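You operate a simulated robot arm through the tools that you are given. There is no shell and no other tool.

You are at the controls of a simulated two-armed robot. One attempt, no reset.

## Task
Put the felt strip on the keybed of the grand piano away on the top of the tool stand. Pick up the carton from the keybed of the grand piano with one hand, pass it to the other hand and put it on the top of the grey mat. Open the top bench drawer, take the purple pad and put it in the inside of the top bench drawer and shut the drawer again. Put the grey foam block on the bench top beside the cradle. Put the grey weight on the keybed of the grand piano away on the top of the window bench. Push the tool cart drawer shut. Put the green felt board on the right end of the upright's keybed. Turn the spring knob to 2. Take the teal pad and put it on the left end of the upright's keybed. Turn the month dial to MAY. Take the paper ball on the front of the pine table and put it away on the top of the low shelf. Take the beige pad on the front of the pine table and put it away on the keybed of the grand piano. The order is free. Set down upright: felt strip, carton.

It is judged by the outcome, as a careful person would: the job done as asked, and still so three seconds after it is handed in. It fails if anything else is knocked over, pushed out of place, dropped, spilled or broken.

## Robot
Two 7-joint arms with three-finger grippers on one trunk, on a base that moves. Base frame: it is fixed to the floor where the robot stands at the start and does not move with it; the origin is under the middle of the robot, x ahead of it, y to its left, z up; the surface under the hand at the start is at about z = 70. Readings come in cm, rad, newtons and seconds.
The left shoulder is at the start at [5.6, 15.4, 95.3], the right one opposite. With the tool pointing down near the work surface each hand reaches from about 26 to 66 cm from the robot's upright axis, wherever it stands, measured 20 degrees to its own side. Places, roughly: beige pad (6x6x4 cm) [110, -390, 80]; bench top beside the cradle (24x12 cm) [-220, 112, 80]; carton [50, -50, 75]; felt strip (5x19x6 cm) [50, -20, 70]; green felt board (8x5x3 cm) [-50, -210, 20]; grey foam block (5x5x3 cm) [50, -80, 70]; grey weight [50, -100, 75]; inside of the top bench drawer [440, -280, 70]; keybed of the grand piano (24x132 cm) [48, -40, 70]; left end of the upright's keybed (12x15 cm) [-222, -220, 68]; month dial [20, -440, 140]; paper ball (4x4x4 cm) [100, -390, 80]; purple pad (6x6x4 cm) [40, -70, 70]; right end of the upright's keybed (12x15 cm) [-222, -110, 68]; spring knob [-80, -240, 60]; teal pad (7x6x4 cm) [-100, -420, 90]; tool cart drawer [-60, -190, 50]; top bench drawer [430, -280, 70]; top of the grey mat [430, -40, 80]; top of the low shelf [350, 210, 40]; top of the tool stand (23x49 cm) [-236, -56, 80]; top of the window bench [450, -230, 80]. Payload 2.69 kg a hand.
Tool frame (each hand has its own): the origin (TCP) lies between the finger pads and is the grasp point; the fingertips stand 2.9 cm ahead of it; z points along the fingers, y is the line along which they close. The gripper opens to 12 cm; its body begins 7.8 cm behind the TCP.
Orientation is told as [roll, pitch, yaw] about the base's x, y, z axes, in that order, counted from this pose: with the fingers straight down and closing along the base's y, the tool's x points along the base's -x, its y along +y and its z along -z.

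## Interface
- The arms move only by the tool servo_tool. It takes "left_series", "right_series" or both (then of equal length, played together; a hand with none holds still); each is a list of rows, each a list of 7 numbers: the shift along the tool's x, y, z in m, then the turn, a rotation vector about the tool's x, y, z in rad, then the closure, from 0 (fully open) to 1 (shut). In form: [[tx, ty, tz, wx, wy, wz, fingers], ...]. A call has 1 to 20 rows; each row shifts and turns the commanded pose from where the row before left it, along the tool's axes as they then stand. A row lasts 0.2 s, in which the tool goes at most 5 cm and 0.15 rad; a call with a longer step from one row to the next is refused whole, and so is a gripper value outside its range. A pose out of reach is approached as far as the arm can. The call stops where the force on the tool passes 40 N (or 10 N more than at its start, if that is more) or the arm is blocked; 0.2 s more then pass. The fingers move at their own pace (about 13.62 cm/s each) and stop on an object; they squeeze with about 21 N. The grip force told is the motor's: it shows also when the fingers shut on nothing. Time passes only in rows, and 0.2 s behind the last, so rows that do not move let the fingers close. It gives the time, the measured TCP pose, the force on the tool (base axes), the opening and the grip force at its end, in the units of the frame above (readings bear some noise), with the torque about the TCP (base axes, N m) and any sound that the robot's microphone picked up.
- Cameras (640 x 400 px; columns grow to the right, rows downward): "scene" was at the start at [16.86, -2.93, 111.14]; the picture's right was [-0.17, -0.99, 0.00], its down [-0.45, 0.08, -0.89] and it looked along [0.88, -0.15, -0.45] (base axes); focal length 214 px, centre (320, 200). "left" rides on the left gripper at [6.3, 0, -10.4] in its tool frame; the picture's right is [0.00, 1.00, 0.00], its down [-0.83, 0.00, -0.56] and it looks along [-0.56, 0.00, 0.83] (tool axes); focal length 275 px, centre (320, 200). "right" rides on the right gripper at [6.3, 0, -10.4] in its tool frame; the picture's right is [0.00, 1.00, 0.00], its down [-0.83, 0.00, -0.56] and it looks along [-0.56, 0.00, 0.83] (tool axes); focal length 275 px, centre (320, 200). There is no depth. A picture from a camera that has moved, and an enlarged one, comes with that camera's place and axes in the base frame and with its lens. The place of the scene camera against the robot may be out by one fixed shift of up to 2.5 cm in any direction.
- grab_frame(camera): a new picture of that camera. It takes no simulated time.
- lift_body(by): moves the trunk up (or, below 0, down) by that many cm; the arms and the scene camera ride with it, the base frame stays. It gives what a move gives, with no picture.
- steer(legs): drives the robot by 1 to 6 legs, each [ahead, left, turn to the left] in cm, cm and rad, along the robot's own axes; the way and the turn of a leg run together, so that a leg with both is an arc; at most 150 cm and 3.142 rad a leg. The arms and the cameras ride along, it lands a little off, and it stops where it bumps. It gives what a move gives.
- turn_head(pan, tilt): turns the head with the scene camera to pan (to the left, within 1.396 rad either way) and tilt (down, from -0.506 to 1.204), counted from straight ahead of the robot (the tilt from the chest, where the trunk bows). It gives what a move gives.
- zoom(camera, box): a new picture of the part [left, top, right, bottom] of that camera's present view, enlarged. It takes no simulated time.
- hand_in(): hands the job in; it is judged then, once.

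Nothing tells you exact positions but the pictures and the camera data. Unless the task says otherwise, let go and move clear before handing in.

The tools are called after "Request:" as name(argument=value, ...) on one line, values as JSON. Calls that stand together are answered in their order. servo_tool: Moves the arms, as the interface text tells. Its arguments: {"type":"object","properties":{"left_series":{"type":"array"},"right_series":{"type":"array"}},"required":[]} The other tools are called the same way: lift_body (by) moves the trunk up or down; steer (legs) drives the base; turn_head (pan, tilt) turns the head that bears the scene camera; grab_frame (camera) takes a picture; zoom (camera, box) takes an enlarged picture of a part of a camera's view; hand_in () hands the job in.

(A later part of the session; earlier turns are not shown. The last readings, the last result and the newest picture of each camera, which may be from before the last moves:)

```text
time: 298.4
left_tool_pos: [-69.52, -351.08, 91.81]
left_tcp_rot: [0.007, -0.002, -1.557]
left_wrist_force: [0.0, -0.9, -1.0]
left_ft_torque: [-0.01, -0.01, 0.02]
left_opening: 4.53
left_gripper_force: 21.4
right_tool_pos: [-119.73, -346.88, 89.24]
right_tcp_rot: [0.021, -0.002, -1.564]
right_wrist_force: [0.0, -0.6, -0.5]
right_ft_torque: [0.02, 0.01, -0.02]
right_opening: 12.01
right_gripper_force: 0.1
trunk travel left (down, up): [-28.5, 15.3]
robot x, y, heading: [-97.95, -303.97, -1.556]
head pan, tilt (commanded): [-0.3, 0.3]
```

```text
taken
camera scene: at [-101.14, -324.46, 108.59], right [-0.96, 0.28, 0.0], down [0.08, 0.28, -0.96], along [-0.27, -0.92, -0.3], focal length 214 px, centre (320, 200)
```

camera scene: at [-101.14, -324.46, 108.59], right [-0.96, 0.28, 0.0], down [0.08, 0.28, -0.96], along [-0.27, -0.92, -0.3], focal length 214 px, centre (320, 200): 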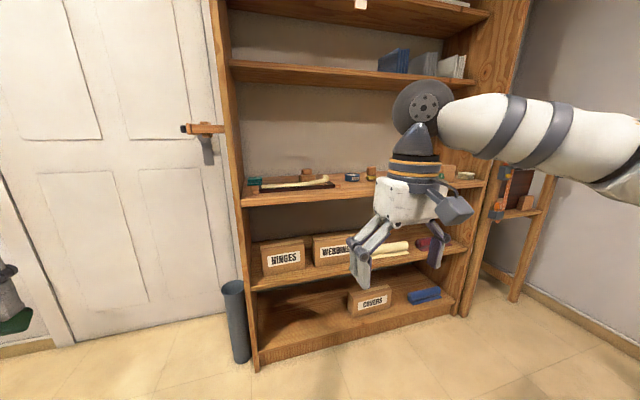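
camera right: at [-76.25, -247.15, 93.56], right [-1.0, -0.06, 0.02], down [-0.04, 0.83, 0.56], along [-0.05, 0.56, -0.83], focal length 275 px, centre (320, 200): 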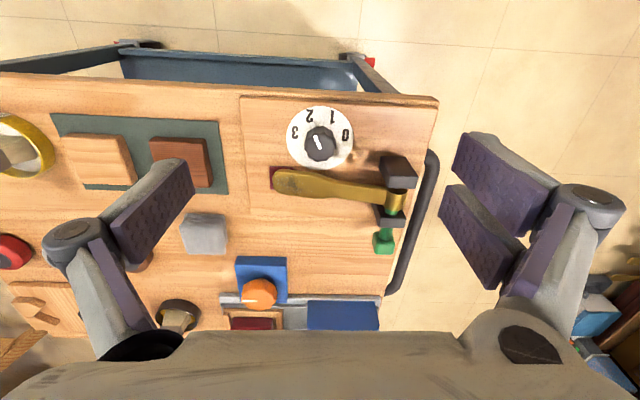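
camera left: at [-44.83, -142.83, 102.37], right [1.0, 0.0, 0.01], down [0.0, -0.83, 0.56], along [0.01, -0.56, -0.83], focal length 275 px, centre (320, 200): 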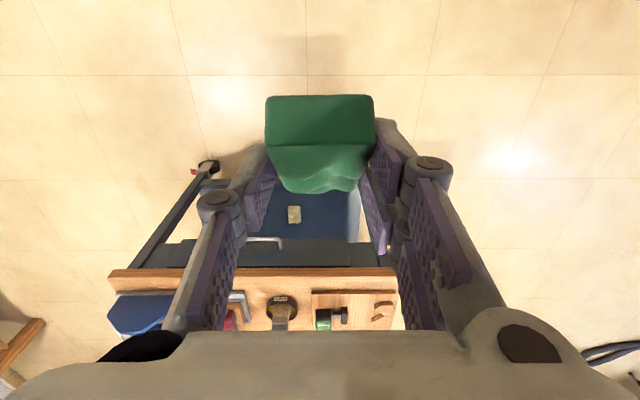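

The teal pad is the stack at the left end of that shelf (about x −99, y −423, shelf surface z ≈ 86), close to the side panel and behind a tray. I move nearer with the trunk raised and look with the right wrist camera.

Request:
lift_body(by=12)

Request:
steer(legs=[[0, 12, -0.015], [45, 0, 0]])

Request:
turn_head(pan=-0.3, tilt=0.45)

Request:
grab_frame(camera="scene")

Request:
grab_frame(camera="right")

```text
time: 299.9
left_tool_pos: [-69.61, -351.18, 103.86]
left_tcp_rot: [0.006, -0.002, -1.558]
left_wrist_force: [0.4, 0.3, -0.8]
left_ft_torque: [0.02, 0.0, 0.0]
left_opening: 4.51
left_gripper_force: 21.2
right_tool_pos: [-119.75, -346.91, 101.05]
right_tcp_rot: [0.019, -0.001, -1.565]
right_wrist_force: [-0.5, -0.5, -0.7]
right_ft_torque: [0.01, -0.02, 0.0]
right_opening: 12.0
right_gripper_force: 0.1
trunk travel left (down, up): [-40.5, 3.3]
robot x, y, heading: [-97.97, -304.28, -1.552]
head pan, tilt (commanded): [-0.3, 0.3]
```

```text
time: 303.8
left_tool_pos: [-57.92, -397.08, 103.83]
left_tcp_rot: [0.006, 0.0, -1.57]
left_wrist_force: [0.5, -0.4, -1.4]
left_ft_torque: [0.01, -0.01, 0.0]
left_opening: 4.53
left_gripper_force: 21.1
right_tool_pos: [-108.0, -392.14, 101.06]
right_tcp_rot: [0.02, -0.003, -1.576]
right_wrist_force: [-0.4, -0.7, 0.0]
right_ft_torque: [0.02, -0.02, 0.02]
right_opening: 12.02
right_gripper_force: 0.0
trunk travel left (down, up): [-40.5, 3.3]
robot x, y, heading: [-85.42, -350.07, -1.567]
head pan, tilt (commanded): [-0.3, 0.3]
```

```text
time: 304.5
left_tool_pos: [-57.8, -396.99, 103.82]
left_tcp_rot: [0.007, -0.003, -1.572]
left_wrist_force: [0.1, 0.0, 1.0]
left_ft_torque: [0.01, 0.0, 0.02]
left_opening: 4.5
left_gripper_force: 20.7
right_tool_pos: [-108.21, -392.26, 101.17]
right_tcp_rot: [0.019, -0.001, -1.578]
right_wrist_force: [0.0, 0.0, 0.6]
right_ft_torque: [0.01, 0.0, 0.03]
right_opening: 12.01
right_gripper_force: 0.0
trunk travel left (down, up): [-40.5, 3.3]
robot x, y, heading: [-85.71, -349.8, -1.568]
head pan, tilt (commanded): [-0.3, 0.45]
```

```text
taken
camera scene: at [-89.04, -364.2, 120.71], right [-0.96, 0.29, 0.0], down [0.13, 0.42, -0.9], along [-0.26, -0.86, -0.43], focal length 214 px, centre (320, 200)
```

scene: 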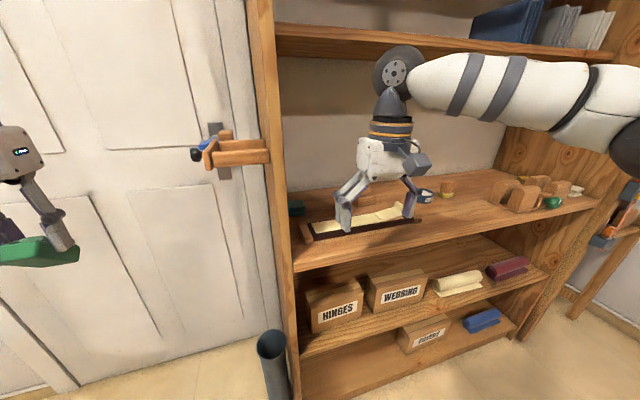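

```text
taken
camera right: at [-108.17, -385.79, 111.53], right [1.0, 0.0, 0.02], down [-0.01, -0.83, 0.56], along [0.02, -0.56, -0.83], focal length 275 px, centre (320, 200)
```

right: 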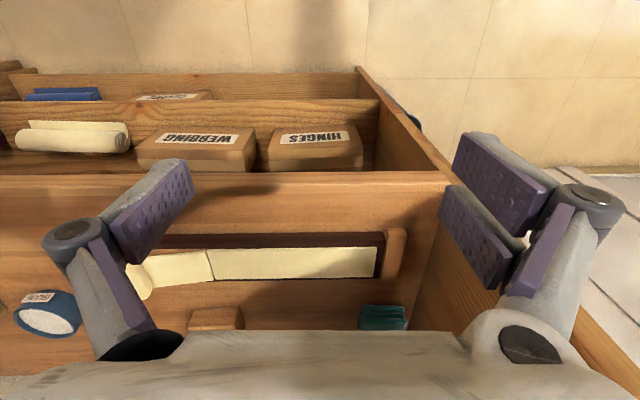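

The pad (x ≈ −101.7…−94.2, front at y ≈ −421) is almost touching the side panel, so it must be gripped front-to-back. I back off a little and test whether the right hand can be turned 90°.

Request:
steer(legs=[[-12, 0, 0]])

Request:
servo_tool(right_series=[[-0.02, 0, 0, 0, 0, 0.14, 0], [-0.02, 0, 0, 0, 0, 0.14, 0], [0, 0, 0, 0, 0, 0.14, 0], [0, 0, 0, 0, 0, 0.14, 0], [0, 0, 0, 0, 0, 0.14, 0], [0, 0, 0, 0, 0, 0.14, 0], [0, 0, 0, 0, 0, 0.14, 0], [0, 0, 0, 0, 0, 0.14, 0], [0, 0, 0, 0, 0, 0.14, 0], [0, 0, 0, 0, 0, 0.14, 0], [0, 0, 0, 0, 0, 0.14, 0]])

Request:
grab_frame(camera="scene")

```text
time: 305.7
left_tool_pos: [-57.82, -384.9, 103.93]
left_tcp_rot: [0.007, -0.003, -1.57]
left_wrist_force: [-0.5, 1.3, -0.2]
left_ft_torque: [-0.05, 0.0, -0.02]
left_opening: 4.51
left_gripper_force: 21.3
right_tool_pos: [-108.2, -379.95, 101.12]
right_tcp_rot: [0.017, -0.005, -1.578]
right_wrist_force: [0.6, 0.8, 0.8]
right_ft_torque: [-0.05, -0.01, 0.0]
right_opening: 12.01
right_gripper_force: 0.1
trunk travel left (down, up): [-40.5, 3.3]
robot x, y, heading: [-85.59, -337.73, -1.564]
head pan, tilt (commanded): [-0.3, 0.45]
```

```text
time: 308.1
left_tool_pos: [-57.93, -384.92, 103.79]
left_tcp_rot: [0.005, -0.004, -1.571]
left_wrist_force: [-0.3, -0.5, -0.9]
left_ft_torque: [0.0, -0.04, 0.01]
left_opening: 4.54
left_gripper_force: 20.4
right_tool_pos: [-108.32, -384.04, 101.14]
right_tcp_rot: [0.003, 0.018, -3.119]
right_wrist_force: [0.6, 0.8, -0.4]
right_ft_torque: [0.04, -0.01, -0.01]
right_opening: 12.01
right_gripper_force: 0.1
trunk travel left (down, up): [-40.5, 3.3]
robot x, y, heading: [-85.36, -337.97, -1.566]
head pan, tilt (commanded): [-0.3, 0.45]
```

```text
taken
camera scene: at [-89.09, -352.1, 120.71], right [-0.96, 0.29, 0.0], down [0.13, 0.42, -0.9], along [-0.26, -0.86, -0.44], focal length 214 px, centre (320, 200)
```

scene: 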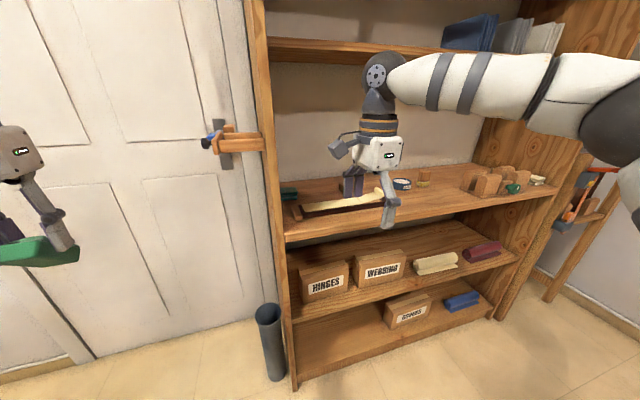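

The 90° turn works. To keep the palm and camera off the side panel I also tilt the hand so the fingers lean towards the panel (palm to the right).

Request:
servo_tool(right_series=[[0, 0, 0, 0, 0.15, 0, 0], [0, 0, 0, 0, 0.15, 0, 0], [0, 0, 0, 0, 0.15, 0, 0], [0, 0, 0, 0, 0.15, 0, 0], [0, 0, 0, 0, 0.15, 0, 0], [0, 0, 0, 0, 0, 0, 0]])

Request:
grab_frame(camera="scene")

Request:
grab_frame(camera="right")

```text
time: 309.5
left_tool_pos: [-57.93, -384.84, 103.8]
left_tcp_rot: [0.007, -0.005, -1.571]
left_wrist_force: [-0.3, -0.1, 0.4]
left_ft_torque: [-0.02, 0.04, -0.01]
left_opening: 4.5
left_gripper_force: 21.1
right_tool_pos: [-108.39, -384.03, 101.24]
right_tcp_rot: [0.005, 0.772, -3.114]
right_wrist_force: [0.0, -0.3, 0.0]
right_ft_torque: [0.03, 0.0, 0.01]
right_opening: 11.99
right_gripper_force: 0.0
trunk travel left (down, up): [-40.5, 3.3]
robot x, y, heading: [-85.46, -337.85, -1.57]
head pan, tilt (commanded): [-0.3, 0.45]
```

```text
taken
camera scene: at [-89.07, -352.09, 120.71], right [-0.96, 0.29, 0.0], down [0.13, 0.42, -0.9], along [-0.26, -0.86, -0.44], focal length 214 px, centre (320, 200)
```

scene: 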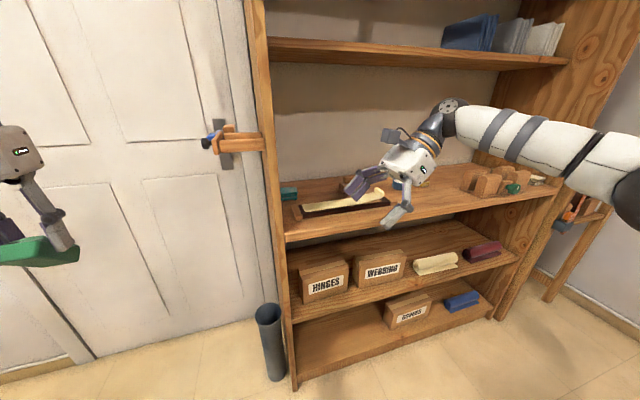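

```text
taken
camera right: at [-111.06, -383.94, 113.04], right [0.03, -1.0, 0.01], down [-0.98, -0.03, -0.18], along [0.18, 0.0, -0.98], focal length 275 px, centre (320, 200)
```

right: 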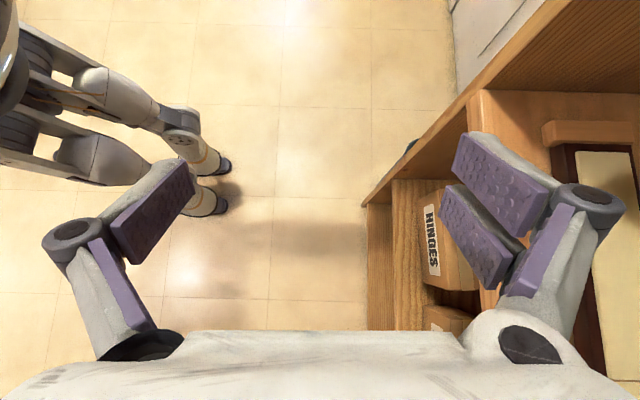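

The tilt is fine. I lower the hand a bit, drive in over the tray, then reach back to above the pad.

Request:
servo_tool(right_series=[[-0.0279, 0, 0.0287, 0, 0, 0, 0], [0, 0, 0, 0, 0, 0, 0]])

Request:
steer(legs=[[24, 0, 0]])

Request:
grab_frame(camera="right")

Request:
grab_frame(camera="scene")

```text
time: 310.1
left_tool_pos: [-57.92, -384.8, 103.86]
left_tcp_rot: [0.008, -0.004, -1.572]
left_wrist_force: [-0.6, -0.6, 0.1]
left_ft_torque: [0.02, 0.0, -0.01]
left_opening: 4.5
left_gripper_force: 20.6
right_tool_pos: [-108.34, -384.08, 97.22]
right_tcp_rot: [0.004, 0.768, -3.113]
right_wrist_force: [0.3, 0.6, -0.1]
right_ft_torque: [0.01, -0.01, -0.01]
right_opening: 12.01
right_gripper_force: 0.1
trunk travel left (down, up): [-40.5, 3.3]
robot x, y, heading: [-85.47, -337.89, -1.574]
head pan, tilt (commanded): [-0.3, 0.45]
```

```text
time: 311.9
left_tool_pos: [-57.96, -409.5, 103.88]
left_tcp_rot: [0.007, -0.001, -1.573]
left_wrist_force: [-0.5, 0.3, 0.0]
left_ft_torque: [-0.01, -0.02, 0.01]
left_opening: 4.51
left_gripper_force: 21.2
right_tool_pos: [-108.65, -408.44, 97.08]
right_tcp_rot: [0.003, 0.769, -3.118]
right_wrist_force: [0.5, -0.7, -0.2]
right_ft_torque: [-0.01, -0.03, 0.01]
right_opening: 11.99
right_gripper_force: 0.0
trunk travel left (down, up): [-40.5, 3.3]
robot x, y, heading: [-85.64, -362.34, -1.568]
head pan, tilt (commanded): [-0.3, 0.45]
```

```text
taken
camera right: at [-111.26, -408.35, 108.99], right [0.02, -1.0, 0.01], down [-0.98, -0.02, -0.18], along [0.18, 0.0, -0.98], focal length 275 px, centre (320, 200)
```

right: 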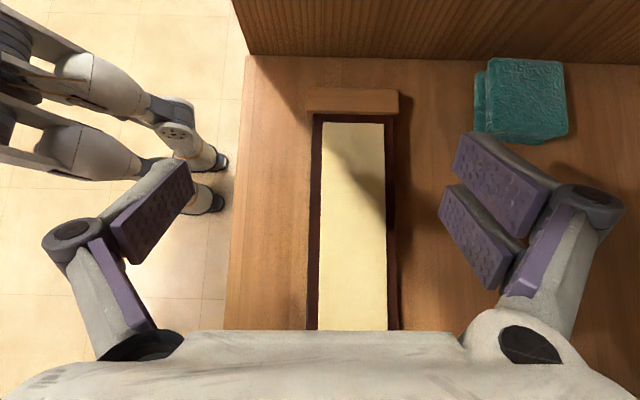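

```text
taken
camera scene: at [-89.1, -376.53, 120.7], right [-0.96, 0.3, 0.0], down [0.13, 0.42, -0.9], along [-0.27, -0.86, -0.44], focal length 214 px, centre (320, 200)
```

scene: 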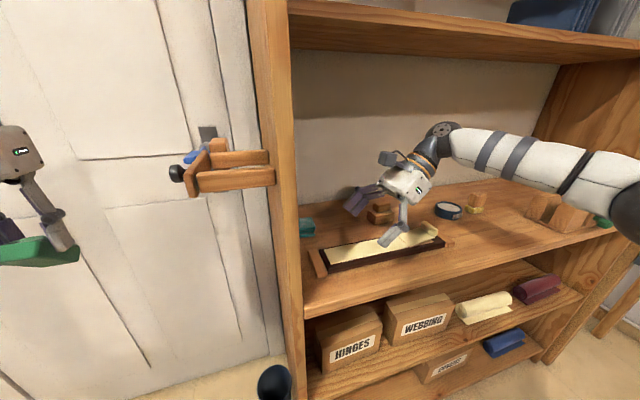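

Very clear view: the pad spans x −103…−96.5, y −420…−427. I move over it with the fingers opened to 9.5 cm.

Request:
servo_tool(right_series=[[0.0146, 0.0375, 0.0142, 0, 0, 0, 0.21], [0.0146, 0.0375, 0.0142, 0, 0, 0, 0.21], [0.0146, 0.0375, 0.0142, 0, 0, 0, 0.21], [0.0146, 0.0375, 0.0142, 0, 0, 0, 0.21], [0, 0, 0, 0, 0, 0, 0.21]])

Request:
grab_frame(camera="right")

Request:
grab_frame(camera="scene")

```text
time: 313.1
left_tool_pos: [-58.04, -409.49, 103.82]
left_tcp_rot: [0.009, -0.005, -1.573]
left_wrist_force: [0.6, 0.0, -0.3]
left_ft_torque: [-0.01, 0.01, 0.01]
left_opening: 4.52
left_gripper_force: 20.6
right_tool_pos: [-100.6, -419.69, 96.88]
right_tcp_rot: [0.005, 0.771, -3.116]
right_wrist_force: [0.1, 0.6, -0.3]
right_ft_torque: [0.0, 0.03, -0.01]
right_opening: 9.49
right_gripper_force: 0.0
right hand out of reach, approached as far as the arm can: row 4
trunk travel left (down, up): [-40.5, 3.3]
robot x, y, heading: [-85.63, -362.13, -1.574]
head pan, tilt (commanded): [-0.3, 0.45]
```

```text
taken
camera right: at [-103.32, -419.63, 108.72], right [0.03, -1.0, 0.01], down [-0.98, -0.03, -0.18], along [0.18, 0.0, -0.98], focal length 275 px, centre (320, 200)
```

right: 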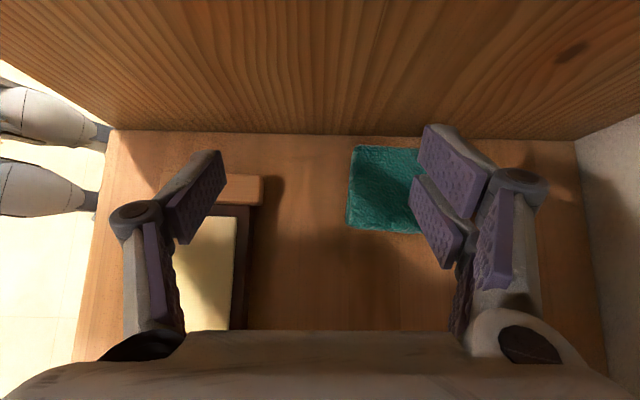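

```text
taken
camera scene: at [-89.09, -376.48, 120.71], right [-0.96, 0.3, 0.0], down [0.13, 0.42, -0.9], along [-0.27, -0.86, -0.44], focal length 214 px, centre (320, 200)
```

scene: 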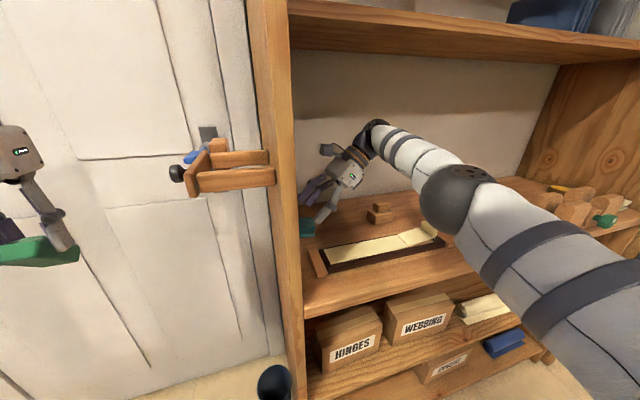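

A bit short of reach; I drive 4 cm nearer.

Request:
steer(legs=[[4, 0, 0]])

Request:
grab_frame(camera="right")

Request:
grab_frame(camera="scene")

```text
time: 314.0
left_tool_pos: [-58.0, -413.54, 103.85]
left_tcp_rot: [0.007, -0.001, -1.574]
left_wrist_force: [0.3, -0.2, -0.3]
left_ft_torque: [0.01, -0.01, 0.01]
left_opening: 4.51
left_gripper_force: 20.5
right_tool_pos: [-100.66, -423.84, 96.78]
right_tcp_rot: [0.002, 0.769, -3.118]
right_wrist_force: [-0.7, 0.7, 0.0]
right_ft_torque: [0.01, -0.01, 0.04]
right_opening: 9.49
right_gripper_force: 0.1
trunk travel left (down, up): [-40.5, 3.3]
robot x, y, heading: [-85.48, -366.44, -1.572]
head pan, tilt (commanded): [-0.3, 0.45]
```

```text
taken
camera right: at [-103.36, -423.75, 108.67], right [0.02, -1.0, 0.0], down [-0.98, -0.02, -0.18], along [0.18, 0.0, -0.98], focal length 275 px, centre (320, 200)
```

right: 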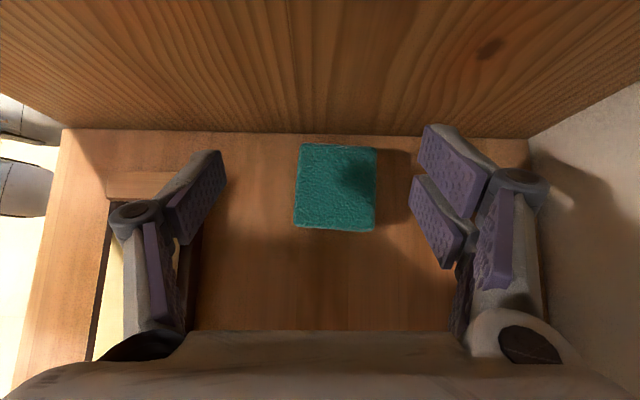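

```text
taken
camera scene: at [-89.1, -380.6, 120.69], right [-0.96, 0.3, 0.0], down [0.13, 0.42, -0.9], along [-0.27, -0.86, -0.44], focal length 214 px, centre (320, 200)
```

scene: 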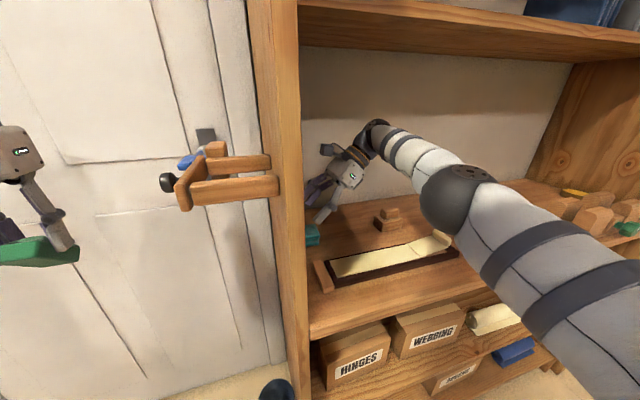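

Request:
steer(legs=[[0.9, 0, 0]])

Request:
servo_tool(right_series=[[-0.0127, 0, 0.0131, 0, 0, 0, 0.21], [-0.0127, 0, 0.0131, 0, 0, 0, 0.21], [-0.0127, 0, 0.0131, 0, 0, 0, 0.21], [-0.008, 0, 0.0083, 0, 0, 0, 0.21], [0, 0, 0, 0, 0, 0, 0.21]])

Request:
grab_frame(camera="right")

```text
time: 314.8
left_tool_pos: [-58.11, -414.35, 103.85]
left_tcp_rot: [0.007, -0.003, -1.576]
left_wrist_force: [0.5, -0.5, -0.6]
left_ft_torque: [-0.01, -0.02, 0.04]
left_opening: 4.5
left_gripper_force: 21.8
right_tool_pos: [-100.68, -424.66, 96.98]
right_tcp_rot: [0.004, 0.77, -3.117]
right_wrist_force: [-0.2, 0.6, 0.6]
right_ft_torque: [-0.01, -0.02, 0.03]
right_opening: 9.47
right_gripper_force: 0.0
trunk travel left (down, up): [-40.5, 3.3]
robot x, y, heading: [-85.33, -367.19, -1.57]
head pan, tilt (commanded): [-0.3, 0.45]
```

```text
time: 316.0
left_tool_pos: [-58.03, -414.38, 103.86]
left_tcp_rot: [0.008, -0.005, -1.574]
left_wrist_force: [0.6, -1.2, -0.5]
left_ft_torque: [0.0, 0.0, -0.01]
left_opening: 4.52
left_gripper_force: 20.8
right_tool_pos: [-100.59, -424.59, 90.27]
right_tcp_rot: [0.003, 0.77, -3.118]
right_wrist_force: [0.0, 0.0, 0.2]
right_ft_torque: [-0.03, -0.01, -0.01]
right_opening: 9.48
right_gripper_force: 0.1
trunk travel left (down, up): [-40.5, 3.3]
robot x, y, heading: [-85.85, -367.12, -1.569]
head pan, tilt (commanded): [-0.3, 0.45]
```

```text
taken
camera right: at [-103.3, -424.56, 102.09], right [0.02, -1.0, 0.01], down [-0.98, -0.03, -0.18], along [0.18, 0.0, -0.98], focal length 275 px, centre (320, 200)
```

right: 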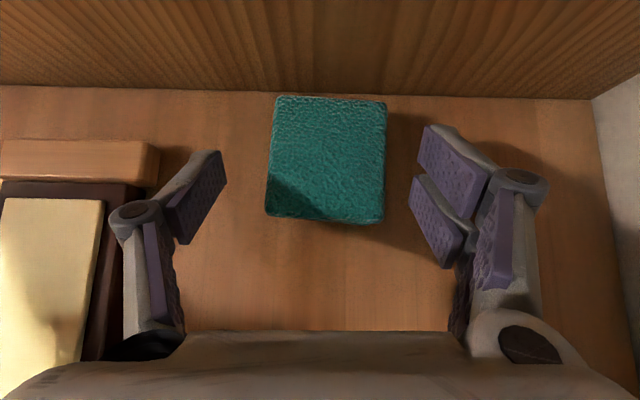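

Request:
servo_tool(right_series=[[-0.0035, 0, 0.0036, 0, 0, 0, 0.21], [0, 0, 0, 0, 0, 0, 0.3], [0, 0, 0, 0, 0, 0, 0.45], [0, 0, 0, 0, 0, 0, 1], [0, 0, 0, 0, 0, 0, 1], [0, 0, 0, 0, 0, 0, 1]])

Request:
grab_frame(camera="right")

```text
time: 317.4
left_tool_pos: [-58.03, -414.31, 103.91]
left_tcp_rot: [0.006, -0.003, -1.575]
left_wrist_force: [-0.6, 0.1, -0.4]
left_ft_torque: [-0.01, 0.0, 0.0]
left_opening: 4.49
left_gripper_force: 21.5
right_tool_pos: [-100.66, -424.69, 89.94]
right_tcp_rot: [0.004, 0.77, -3.118]
right_wrist_force: [0.2, -0.5, 1.4]
right_ft_torque: [0.02, -0.04, -0.03]
right_opening: 6.04
right_gripper_force: 21.1
trunk travel left (down, up): [-40.5, 3.3]
robot x, y, heading: [-85.59, -367.35, -1.571]
head pan, tilt (commanded): [-0.3, 0.45]
```

```text
taken
camera right: at [-103.31, -424.55, 101.61], right [0.02, -1.0, 0.01], down [-0.98, -0.03, -0.18], along [0.18, 0.0, -0.98], focal length 275 px, centre (320, 200)
```

right: 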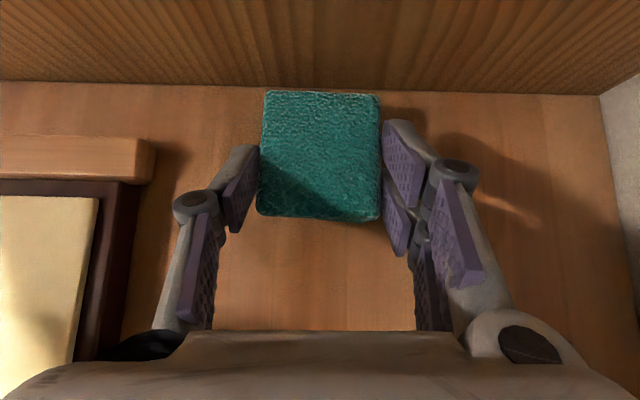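

Gripped. I lift 7 cm and back straight out of the shelf.

Request:
servo_tool(right_series=[[0.007, 0, -0.0072, 0, 0, 0, 1], [0.014, 0, -0.0143, 0, 0, 0, 1], [0.014, 0, -0.0143, 0, 0, 0, 1], [0.0138, 0, -0.0142, 0, 0, 0, 1], [0, 0, 0, 0, 0, 0, 1]])

Request:
steer(legs=[[-40, 0, 0]])

Request:
grab_frame(camera="scene")

Request:
grab_frame(camera="right")

```text
time: 318.6
left_tool_pos: [-58.06, -414.27, 103.87]
left_tcp_rot: [0.008, -0.001, -1.574]
left_wrist_force: [0.7, 0.1, -0.2]
left_ft_torque: [0.02, 0.03, -0.04]
left_opening: 4.51
left_gripper_force: 20.6
right_tool_pos: [-100.64, -424.64, 96.82]
right_tcp_rot: [0.004, 0.77, -3.119]
right_wrist_force: [1.0, 0.3, 0.1]
right_ft_torque: [-0.03, 0.02, 0.01]
right_opening: 5.98
right_gripper_force: 21.2
trunk travel left (down, up): [-40.5, 3.3]
robot x, y, heading: [-85.74, -367.15, -1.571]
head pan, tilt (commanded): [-0.3, 0.45]
```

```text
time: 321.1
left_tool_pos: [-58.05, -373.84, 103.86]
left_tcp_rot: [0.008, -0.002, -1.576]
left_wrist_force: [0.3, 0.1, 0.0]
left_ft_torque: [-0.03, 0.0, 0.01]
left_opening: 4.48
left_gripper_force: 21.0
right_tool_pos: [-100.6, -384.02, 96.86]
right_tcp_rot: [0.004, 0.769, -3.121]
right_wrist_force: [0.8, 0.5, -1.1]
right_ft_torque: [-0.02, -0.02, -0.04]
right_opening: 5.98
right_gripper_force: 20.9
trunk travel left (down, up): [-40.5, 3.3]
robot x, y, heading: [-85.35, -326.4, -1.576]
head pan, tilt (commanded): [-0.3, 0.45]
```

```text
taken
camera scene: at [-89.08, -340.8, 120.71], right [-0.95, 0.3, 0.0], down [0.13, 0.41, -0.9], along [-0.27, -0.86, -0.43], focal length 214 px, centre (320, 200)
```

scene: 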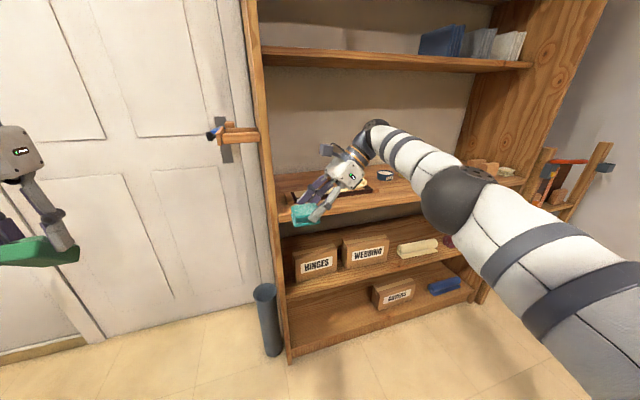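

```text
taken
camera right: at [-103.38, -383.92, 108.72], right [0.02, -1.0, 0.01], down [-0.98, -0.02, -0.18], along [0.18, 0.0, -0.98], focal length 275 px, centre (320, 200)
```

right: 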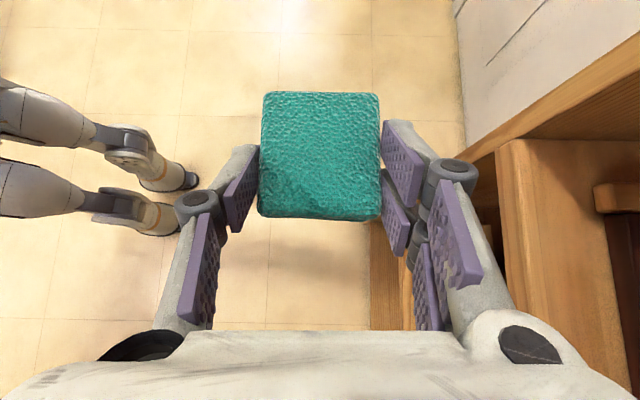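

Both pads are in hand. I drive west of the cart up to the upright piano and turn to face it, to place the green board first at its right end.

Request:
steer(legs=[[0, -55, 0], [-110, 0, 0], [-108, 0, 0], [0, 0, -1.565]])

Request:
turn_head(pan=0.1, tilt=0.6)

Request:
grab_frame(camera="scene")

```text
time: 340.2
left_tool_pos: [-187.18, -133.45, 103.76]
left_tcp_rot: [0.008, -0.001, 3.14]
left_wrist_force: [-0.4, 0.2, -0.4]
left_ft_torque: [0.01, 0.0, 0.01]
left_opening: 4.5
left_gripper_force: 21.4
right_tool_pos: [-197.42, -90.87, 96.89]
right_tcp_rot: [0.004, 0.769, 1.597]
right_wrist_force: [-0.1, -0.7, 0.2]
right_ft_torque: [0.01, -0.01, -0.03]
right_opening: 5.91
right_gripper_force: 20.7
trunk travel left (down, up): [-40.5, 3.3]
robot x, y, heading: [-139.93, -105.45, -3.138]
head pan, tilt (commanded): [-0.3, 0.45]
```

```text
time: 341.0
left_tool_pos: [-187.07, -133.38, 103.88]
left_tcp_rot: [0.008, -0.001, 3.14]
left_wrist_force: [-0.1, 0.0, -0.3]
left_ft_torque: [-0.01, -0.01, -0.02]
left_opening: 4.49
left_gripper_force: 20.8
right_tool_pos: [-197.42, -90.77, 96.87]
right_tcp_rot: [0.003, 0.77, 1.597]
right_wrist_force: [0.3, -0.9, -0.5]
right_ft_torque: [0.01, 0.0, 0.01]
right_opening: 5.88
right_gripper_force: 21.0
trunk travel left (down, up): [-40.5, 3.3]
robot x, y, heading: [-139.9, -105.47, -3.137]
head pan, tilt (commanded): [0.099, 0.6]
```

```text
taken
camera scene: at [-153.62, -107.98, 119.35], right [-0.1, 0.99, 0.0], down [0.56, 0.06, -0.83], along [-0.82, -0.08, -0.56], focal length 214 px, centre (320, 200)
```

scene: 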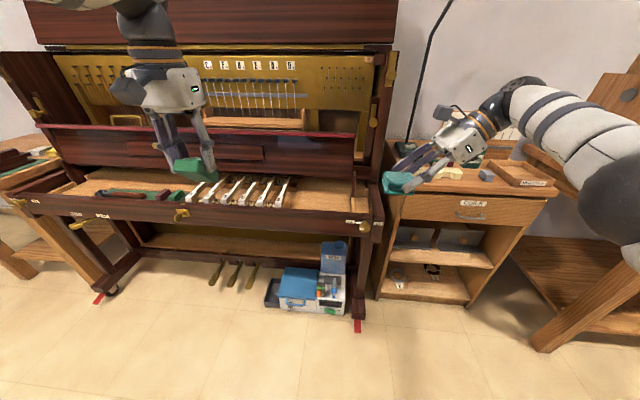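

Request:
zoom(camera="scene", box=[210, 130, 390, 245])

Request:
zoom(camera="scene", box=[20, 140, 210, 250])

```text
3.48 times, centred on (300, 188) of scene
camera zoom: at [-153.62, -107.98, 119.35], right [-0.1, 0.99, 0.0], down [0.56, 0.06, -0.83], along [-0.82, -0.08, -0.56], focal length 746 px, centre (390, 244)
```

zoom: 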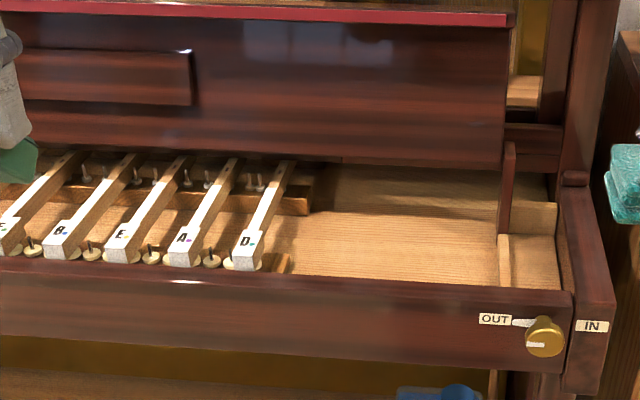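

```text
3.37 times, centred on (115, 195) of scene
camera zoom: at [-153.62, -107.98, 119.35], right [-0.1, 0.99, 0.0], down [0.56, 0.06, -0.83], along [-0.82, -0.08, -0.56], focal length 722 px, centre (1010, 217)
```

zoom: 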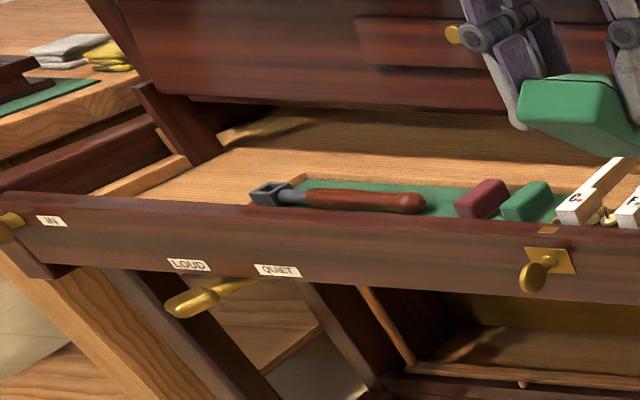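

The free stretch at the right end is between the D key and a small post (y −127…−102), behind the front rail. I move up, extend the left hand and pitch it so the board will lie flat.

Request:
steer(legs=[[22, -10.5, 0]])

Request:
servo_tool(left_series=[[-0.0245, -0.0256, 0.02, 0, 0, 0, 1], [-0.0245, -0.0256, 0.02, 0, 0, 0, 1], [-0.0245, -0.0256, 0.02, 0, 0, 0, 1], [-0.0245, -0.0256, 0.02, 0, 0, 0, 1], [-0.01, -0.01, 0.01, 0, -0.13, 0, 1], [0, 0, 0, 0, -0.13, 0, 1], [0, 0, 0, 0, -0.13, 0, 1], [0, 0, 0, 0, -0.13, 0, 1], [0, 0, 0, 0, -0.13, 0, 1], [0, 0, 0, 0, 0, 0, 1]])

Request:
grab_frame(camera="left")

Request:
grab_frame(camera="scene")

```text
time: 342.8
left_tool_pos: [-209.38, -122.8, 103.8]
left_tcp_rot: [0.006, -0.002, 3.141]
left_wrist_force: [-0.7, 0.4, 0.2]
left_ft_torque: [0.03, -0.01, 0.01]
left_opening: 4.51
left_gripper_force: 21.0
right_tool_pos: [-219.9, -80.4, 96.73]
right_tcp_rot: [0.004, 0.77, 1.597]
right_wrist_force: [-0.2, 0.7, -0.2]
right_ft_torque: [0.02, -0.01, 0.0]
right_opening: 5.93
right_gripper_force: 21.1
trunk travel left (down, up): [-40.5, 3.3]
robot x, y, heading: [-162.39, -95.1, -3.134]
head pan, tilt (commanded): [0.099, 0.6]
```

```text
time: 345.0
left_tool_pos: [-220.08, -111.88, 94.62]
left_tcp_rot: [0.009, -0.656, 3.138]
left_wrist_force: [0.8, -0.2, -0.6]
left_ft_torque: [-0.02, -0.03, 0.02]
left_opening: 4.51
left_gripper_force: 20.9
right_tool_pos: [-219.71, -80.49, 96.83]
right_tcp_rot: [0.003, 0.77, 1.597]
right_wrist_force: [-0.1, 0.3, -0.8]
right_ft_torque: [0.01, -0.01, 0.01]
right_opening: 5.93
right_gripper_force: 20.9
trunk travel left (down, up): [-40.5, 3.3]
robot x, y, heading: [-162.64, -95.54, -3.137]
head pan, tilt (commanded): [0.099, 0.6]
```

```text
taken
camera left: at [-208.7, -111.9, 99.23], right [0.0, -1.0, 0.01], down [-0.32, 0.01, 0.95], along [-0.95, 0.0, -0.32], focal length 275 px, centre (320, 200)
```

left: 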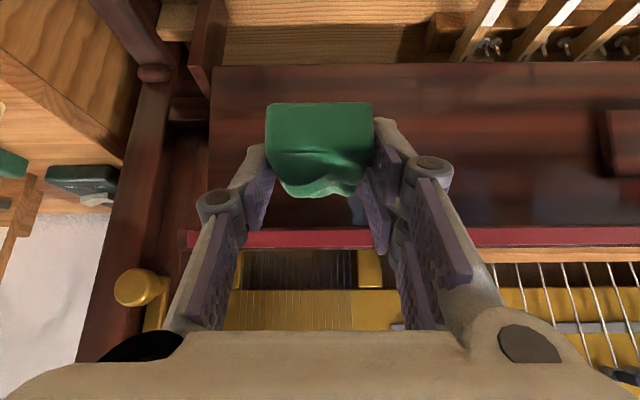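

```text
taken
camera scene: at [-175.92, -97.56, 119.35], right [-0.1, 0.99, 0.0], down [0.56, 0.06, -0.82], along [-0.82, -0.08, -0.57], focal length 214 px, centre (320, 200)
```

scene: 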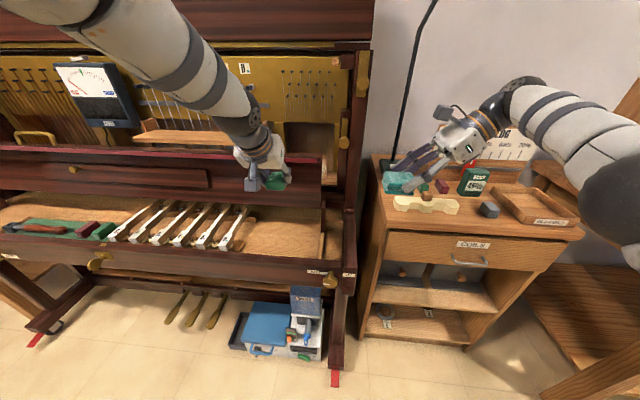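

Request:
servo_tool(left_series=[[0.0203, 0, 0.0313, 0, 0, 0, 1], [0.0203, 0, 0.0313, 0, 0, 0, 1], [0.0203, 0, 0.0313, 0, 0, 0, 1], [0.0203, 0, 0.0313, 0, 0, 0, 1], [0.015, 0, 0.023, 0, 0, 0, 1], [0, 0, 0, 0, 0, 0, 1]])

Request:
grab_frame(camera="left")

Request:
zoom(camera="scene", box=[180, 150, 380, 300])

```text
time: 346.4
left_tool_pos: [-221.42, -111.78, 77.36]
left_tcp_rot: [0.009, -0.652, 3.137]
left_wrist_force: [0.3, 0.3, -0.2]
left_ft_torque: [-0.02, 0.0, 0.01]
left_opening: 4.5
left_gripper_force: 20.5
right_tool_pos: [-219.68, -80.44, 96.95]
right_tcp_rot: [0.003, 0.769, 1.598]
right_wrist_force: [-0.5, -0.5, -0.1]
right_ft_torque: [-0.02, -0.01, 0.04]
right_opening: 5.89
right_gripper_force: 20.5
trunk travel left (down, up): [-40.5, 3.3]
robot x, y, heading: [-162.3, -95.6, -3.137]
head pan, tilt (commanded): [0.099, 0.6]
```

```text
taken
camera left: at [-209.9, -112.0, 81.72], right [0.0, -1.0, 0.01], down [-0.32, 0.01, 0.95], along [-0.95, 0.0, -0.32], focal length 275 px, centre (320, 200)
```

left: 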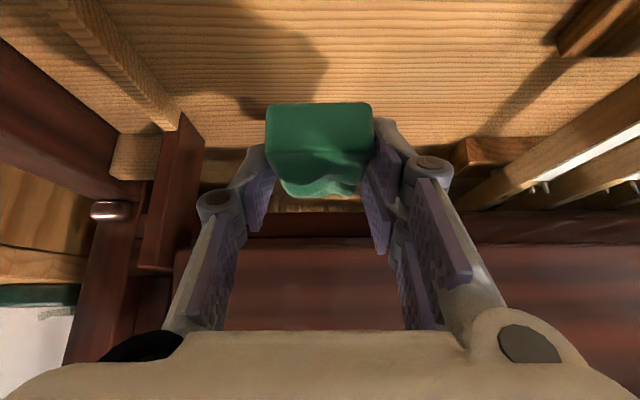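

```text
2.67 times, centred on (280, 225) of scene
camera zoom: at [-175.89, -97.55, 119.36], right [-0.1, 0.99, 0.0], down [0.56, 0.06, -0.83], along [-0.82, -0.08, -0.56], focal length 572 px, centre (427, 133)
```

zoom: 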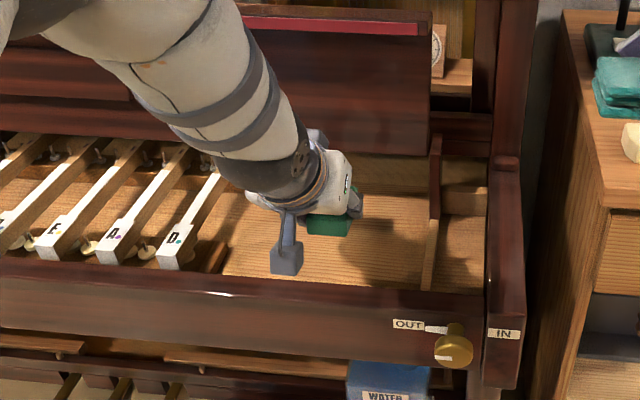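

Request:
servo_tool(left_series=[[0.0061, 0, 0.008, 0, 0, 0, 1], [0.0061, 0, 0.008, 0, 0, 0, 1], [0.0061, 0, 0.008, 0, 0, 0, 1], [0.0061, 0, 0.008, 0, 0, 0, 1], [0.003, 0, 0.004, 0, 0, 0, 1], [0, 0, 0, 0, 0, 0, 1]])

Request:
grab_frame(camera="left")

```text
time: 347.8
left_tool_pos: [-221.46, -111.94, 72.56]
left_tcp_rot: [0.009, -0.653, 3.134]
left_wrist_force: [0.0, 0.3, 0.0]
left_ft_torque: [0.01, -0.02, -0.04]
left_opening: 4.5
left_gripper_force: 20.9
right_tool_pos: [-219.8, -80.37, 96.9]
right_tcp_rot: [0.003, 0.77, 1.599]
right_wrist_force: [0.0, 0.2, -0.1]
right_ft_torque: [0.0, 0.0, -0.02]
right_opening: 5.9
right_gripper_force: 21.2
trunk travel left (down, up): [-40.5, 3.3]
robot x, y, heading: [-162.42, -95.48, -3.131]
head pan, tilt (commanded): [0.099, 0.6]
```

```text
taken
camera left: at [-210.07, -112.01, 77.15], right [0.0, -1.0, 0.01], down [-0.32, 0.01, 0.95], along [-0.95, 0.0, -0.32], focal length 275 px, centre (320, 200)
```

left: 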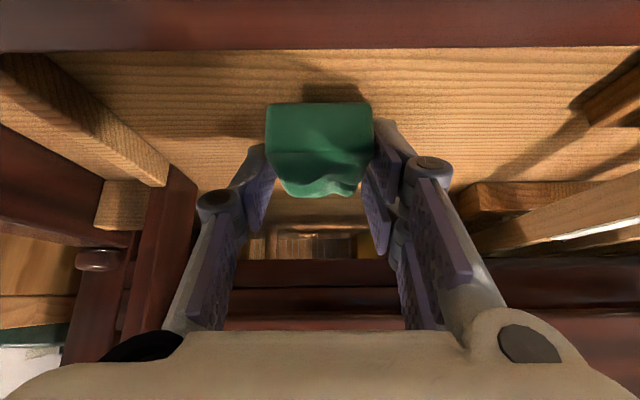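

Request:
servo_tool(left_series=[[0.0024, 0, 0.0032, 0, 0, 0, 1], [0.0018, 0, 0.0024, 0, 0, 0, 1], [0.0018, 0, 0.0024, 0, 0, 0, 1], [0, 0, 0, 0, 0, 0, 1]])

```text
time: 348.8
left_tool_pos: [-221.63, -111.91, 72.03]
left_tcp_rot: [0.009, -0.657, 3.136]
left_wrist_force: [3.4, 0.6, 17.2]
left_ft_torque: [0.0, 0.76, -0.05]
left_opening: 4.53
left_gripper_force: 20.7
right_tool_pos: [-219.63, -80.41, 97.05]
right_tcp_rot: [0.009, 0.769, 1.598]
right_wrist_force: [0.3, 0.1, -0.8]
right_ft_torque: [0.01, -0.02, 0.03]
right_opening: 5.92
right_gripper_force: 21.2
trunk travel left (down, up): [-40.5, 3.3]
robot x, y, heading: [-162.51, -95.13, -3.14]
head pan, tilt (commanded): [0.099, 0.6]
```

The far end touches. I rotate the hand so the board becomes flat and settle it down.

Request:
servo_tool(left_series=[[0, 0, 0, 0, -0.065, 0, 1], [0, 0, 0, 0, -0.065, 0, 1], [0.0014, 0, 0.0014, 0, 0, 0, 1], [0.0014, 0, 0.0014, 0, 0, 0, 1], [0, 0, 0, 0, 0, 0, 1]])

```text
time: 350.0
left_tool_pos: [-221.37, -112.0, 71.52]
left_tcp_rot: [0.008, -0.785, 3.135]
left_wrist_force: [6.1, 0.7, 15.6]
left_ft_torque: [-0.16, -0.35, 0.1]
left_opening: 4.53
left_gripper_force: 20.9
right_tool_pos: [-219.57, -80.41, 97.04]
right_tcp_rot: [0.007, 0.77, 1.598]
right_wrist_force: [-0.1, 0.2, -0.3]
right_ft_torque: [0.0, 0.0, -0.03]
right_opening: 5.91
right_gripper_force: 21.7
trunk travel left (down, up): [-40.5, 3.3]
robot x, y, heading: [-162.31, -95.29, -3.141]
head pan, tilt (commanded): [0.099, 0.6]
```

Request:
servo_tool(left_series=[[-0.0007, 0, -0.0007, 0, 0, 0, 1], [0, 0, 0, 0, 0, 0, 0.5], [0, 0, 0, 0, 0, 0, 0.38], [0, 0, 0, 0, 0, 0, 0.38], [0, 0, -0.01, 0, 0, 0, 0.38], [-0.01, 0, -0.02, 0, 0, 0, 0.38], [-0.02, 0, -0.03, 0, 0, 0, 0.38], [-0.03, 0, -0.03, 0, 0, 0, 0.38], [-0.03, 0, -0.03, 0, 0, 0, 0.2], [-0.03, 0, -0.03, 0, 0, 0, 0]])

Request:
grab_frame(camera="left")

Request:
zoom(camera="scene", box=[180, 150, 380, 300])

```text
time: 352.2
left_tool_pos: [-219.53, -111.57, 90.62]
left_tcp_rot: [0.008, -0.781, 3.135]
left_wrist_force: [-0.2, 0.7, 0.2]
left_ft_torque: [0.01, 0.0, 0.01]
left_opening: 11.99
left_gripper_force: 0.1
right_tool_pos: [-219.7, -80.46, 96.83]
right_tcp_rot: [0.006, 0.77, 1.597]
right_wrist_force: [0.3, 0.8, -0.6]
right_ft_torque: [-0.01, 0.0, 0.02]
right_opening: 5.9
right_gripper_force: 20.8
trunk travel left (down, up): [-40.5, 3.3]
robot x, y, heading: [-162.12, -95.14, -3.139]
head pan, tilt (commanded): [0.099, 0.6]
```

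```text
taken
camera left: at [-207.58, -111.74, 93.59], right [0.0, -1.0, 0.01], down [-0.2, 0.01, 0.98], along [-0.98, 0.0, -0.2], focal length 275 px, centre (320, 200)
```

left: 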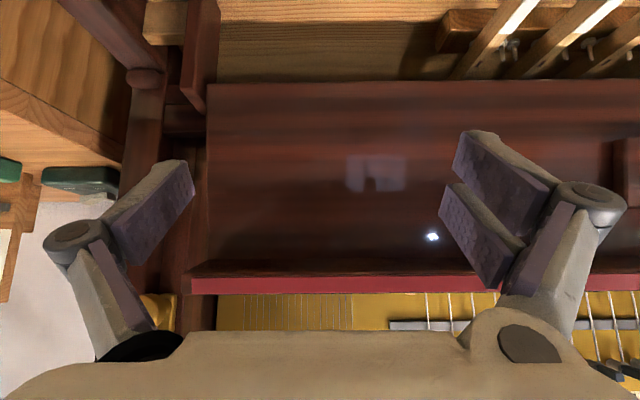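

```text
2.67 times, centred on (280, 225) of scene
camera zoom: at [-175.85, -97.55, 119.36], right [-0.1, 0.99, 0.0], down [0.56, 0.06, -0.83], along [-0.82, -0.08, -0.56], focal length 572 px, centre (427, 133)
```

zoom: 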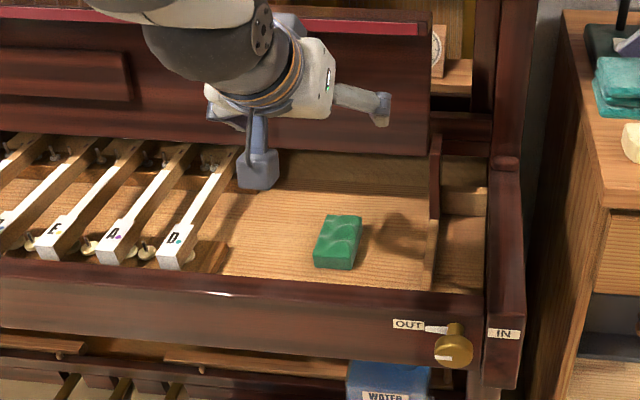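

Green board is lying flat at the right end. I retract the left hand and move along towards the left end with the teal pad.

Request:
servo_tool(left_series=[[0, 0, -0.02, 0, 0.13, 0, 0], [0, 0, -0.02, 0, 0.13, 0, 0], [0, 0, -0.02, 0, 0.13, 0, 0], [0, 0, 0, 0, 0.13, 0, 0], [0, 0, 0, 0, 0.13, 0, 0], [0, 0, 0, 0, 0.13, 0, 0], [0.03, 0.01, -0.03, 0, 0, 0, 0], [0.03, 0.01, -0.03, 0, 0, 0, 0], [0.03, 0.01, -0.03, 0, 0, 0, 0], [0.03, 0.01, -0.01, 0, 0, 0, 0]])

Request:
steer(legs=[[-20, 0, 0], [0, 112, 0]])

Request:
turn_head(pan=0.2, tilt=0.6)

Request:
grab_frame(camera="scene")

```text
time: 354.4
left_tool_pos: [-204.03, -115.47, 105.34]
left_tcp_rot: [0.008, -0.004, 3.142]
left_wrist_force: [0.1, 0.1, 0.3]
left_ft_torque: [0.0, 0.01, 0.02]
left_opening: 11.99
left_gripper_force: 0.0
right_tool_pos: [-219.7, -80.49, 96.87]
right_tcp_rot: [0.003, 0.769, 1.596]
right_wrist_force: [0.1, 0.2, 0.2]
right_ft_torque: [0.01, -0.01, -0.03]
right_opening: 5.89
right_gripper_force: 20.9
trunk travel left (down, up): [-40.5, 3.3]
robot x, y, heading: [-162.06, -95.53, -3.137]
head pan, tilt (commanded): [0.099, 0.6]
```

```text
time: 364.4
left_tool_pos: [-182.92, -227.22, 105.35]
left_tcp_rot: [0.008, -0.002, -3.13]
left_wrist_force: [-0.4, 0.3, 0.4]
left_ft_torque: [0.0, 0.01, 0.0]
left_opening: 12.02
left_gripper_force: 0.1
right_tool_pos: [-199.06, -192.18, 96.86]
right_tcp_rot: [0.002, 0.77, 1.612]
right_wrist_force: [0.2, -0.6, 0.3]
right_ft_torque: [0.0, 0.0, 0.0]
right_opening: 5.91
right_gripper_force: 21.3
trunk travel left (down, up): [-40.5, 3.3]
robot x, y, heading: [-141.28, -206.47, -3.123]
head pan, tilt (commanded): [0.099, 0.6]
```

```text
time: 365.1
left_tool_pos: [-182.86, -227.22, 105.29]
left_tcp_rot: [0.007, -0.004, -3.13]
left_wrist_force: [0.3, 0.3, 0.0]
left_ft_torque: [-0.02, -0.02, 0.03]
left_opening: 11.99
left_gripper_force: 0.0
right_tool_pos: [-199.03, -192.21, 96.87]
right_tcp_rot: [0.003, 0.77, 1.612]
right_wrist_force: [-0.1, -0.1, -0.1]
right_ft_torque: [0.05, 0.02, 0.01]
right_opening: 5.87
right_gripper_force: 21.3
trunk travel left (down, up): [-40.5, 3.3]
robot x, y, heading: [-141.37, -206.31, -3.13]
head pan, tilt (commanded): [0.201, 0.6]
```

```text
taken
camera scene: at [-154.86, -209.64, 119.35], right [-0.21, 0.98, 0.0], down [0.55, 0.12, -0.83], along [-0.81, -0.18, -0.56], focal length 214 px, centre (320, 200)
```

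scene: 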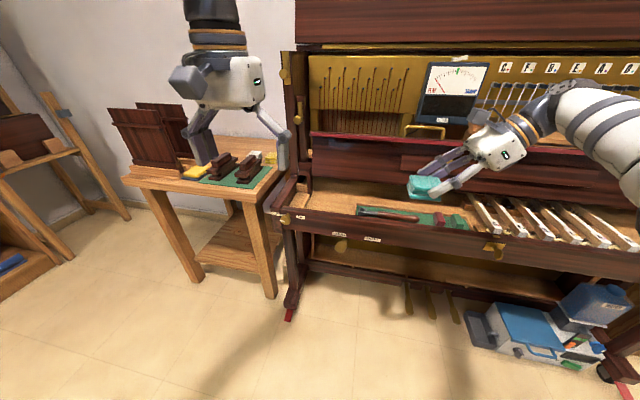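

Request:
steer(legs=[[25, 19.5, -0.015]])

Request:
servo_tool(right_series=[[0.0287, 0, 0.0279, 0, 0, 0, 1], [0.0287, 0, 0.0279, 0, 0, 0, 1], [0, 0, 0, 0, 0, 0, 1]])

Request:
grab_frame(camera="scene")

Request:
grab_frame(camera="right")

```text
time: 367.2
left_tool_pos: [-207.88, -246.12, 105.21]
left_tcp_rot: [0.006, -0.001, 3.137]
left_wrist_force: [-0.4, -0.4, -0.5]
left_ft_torque: [-0.01, 0.02, -0.03]
left_opening: 11.99
left_gripper_force: 0.0
right_tool_pos: [-223.66, -210.95, 96.91]
right_tcp_rot: [0.006, 0.769, 1.593]
right_wrist_force: [0.3, -0.7, -0.1]
right_ft_torque: [0.0, 0.03, 0.01]
right_opening: 5.88
right_gripper_force: 21.3
trunk travel left (down, up): [-40.5, 3.3]
robot x, y, heading: [-166.0, -226.42, 3.135]
head pan, tilt (commanded): [0.201, 0.6]
```

```text
time: 368.1
left_tool_pos: [-207.92, -246.08, 105.27]
left_tcp_rot: [0.008, -0.003, 3.137]
left_wrist_force: [-0.1, -0.4, 0.5]
left_ft_torque: [-0.01, -0.03, -0.01]
left_opening: 11.98
left_gripper_force: 0.1
right_tool_pos: [-223.38, -218.76, 96.84]
right_tcp_rot: [0.006, 0.768, 1.593]
right_wrist_force: [0.8, 0.3, -0.9]
right_ft_torque: [0.0, -0.02, -0.03]
right_opening: 5.91
right_gripper_force: 20.9
trunk travel left (down, up): [-40.5, 3.3]
robot x, y, heading: [-166.2, -226.14, 3.142]
head pan, tilt (commanded): [0.201, 0.6]
```

```text
taken
camera scene: at [-179.61, -229.13, 119.35], right [-0.2, 0.98, 0.0], down [0.55, 0.11, -0.83], along [-0.81, -0.16, -0.56], focal length 214 px, centre (320, 200)
```

scene: 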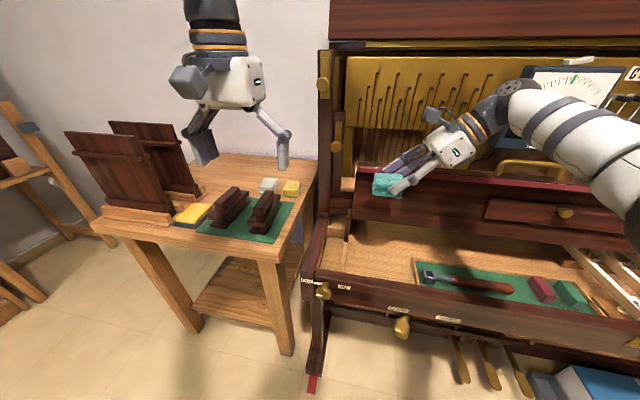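

```text
taken
camera right: at [-223.39, -216.1, 108.58], right [-1.0, -0.02, 0.01], down [-0.02, 0.98, -0.18], along [0.0, -0.18, -0.98], focal length 275 px, centre (320, 200)
```

right: 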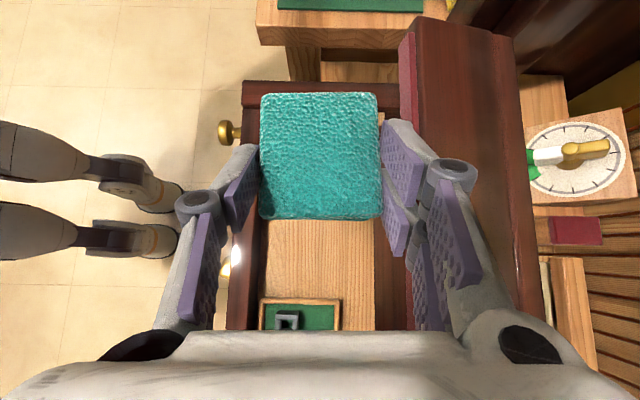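

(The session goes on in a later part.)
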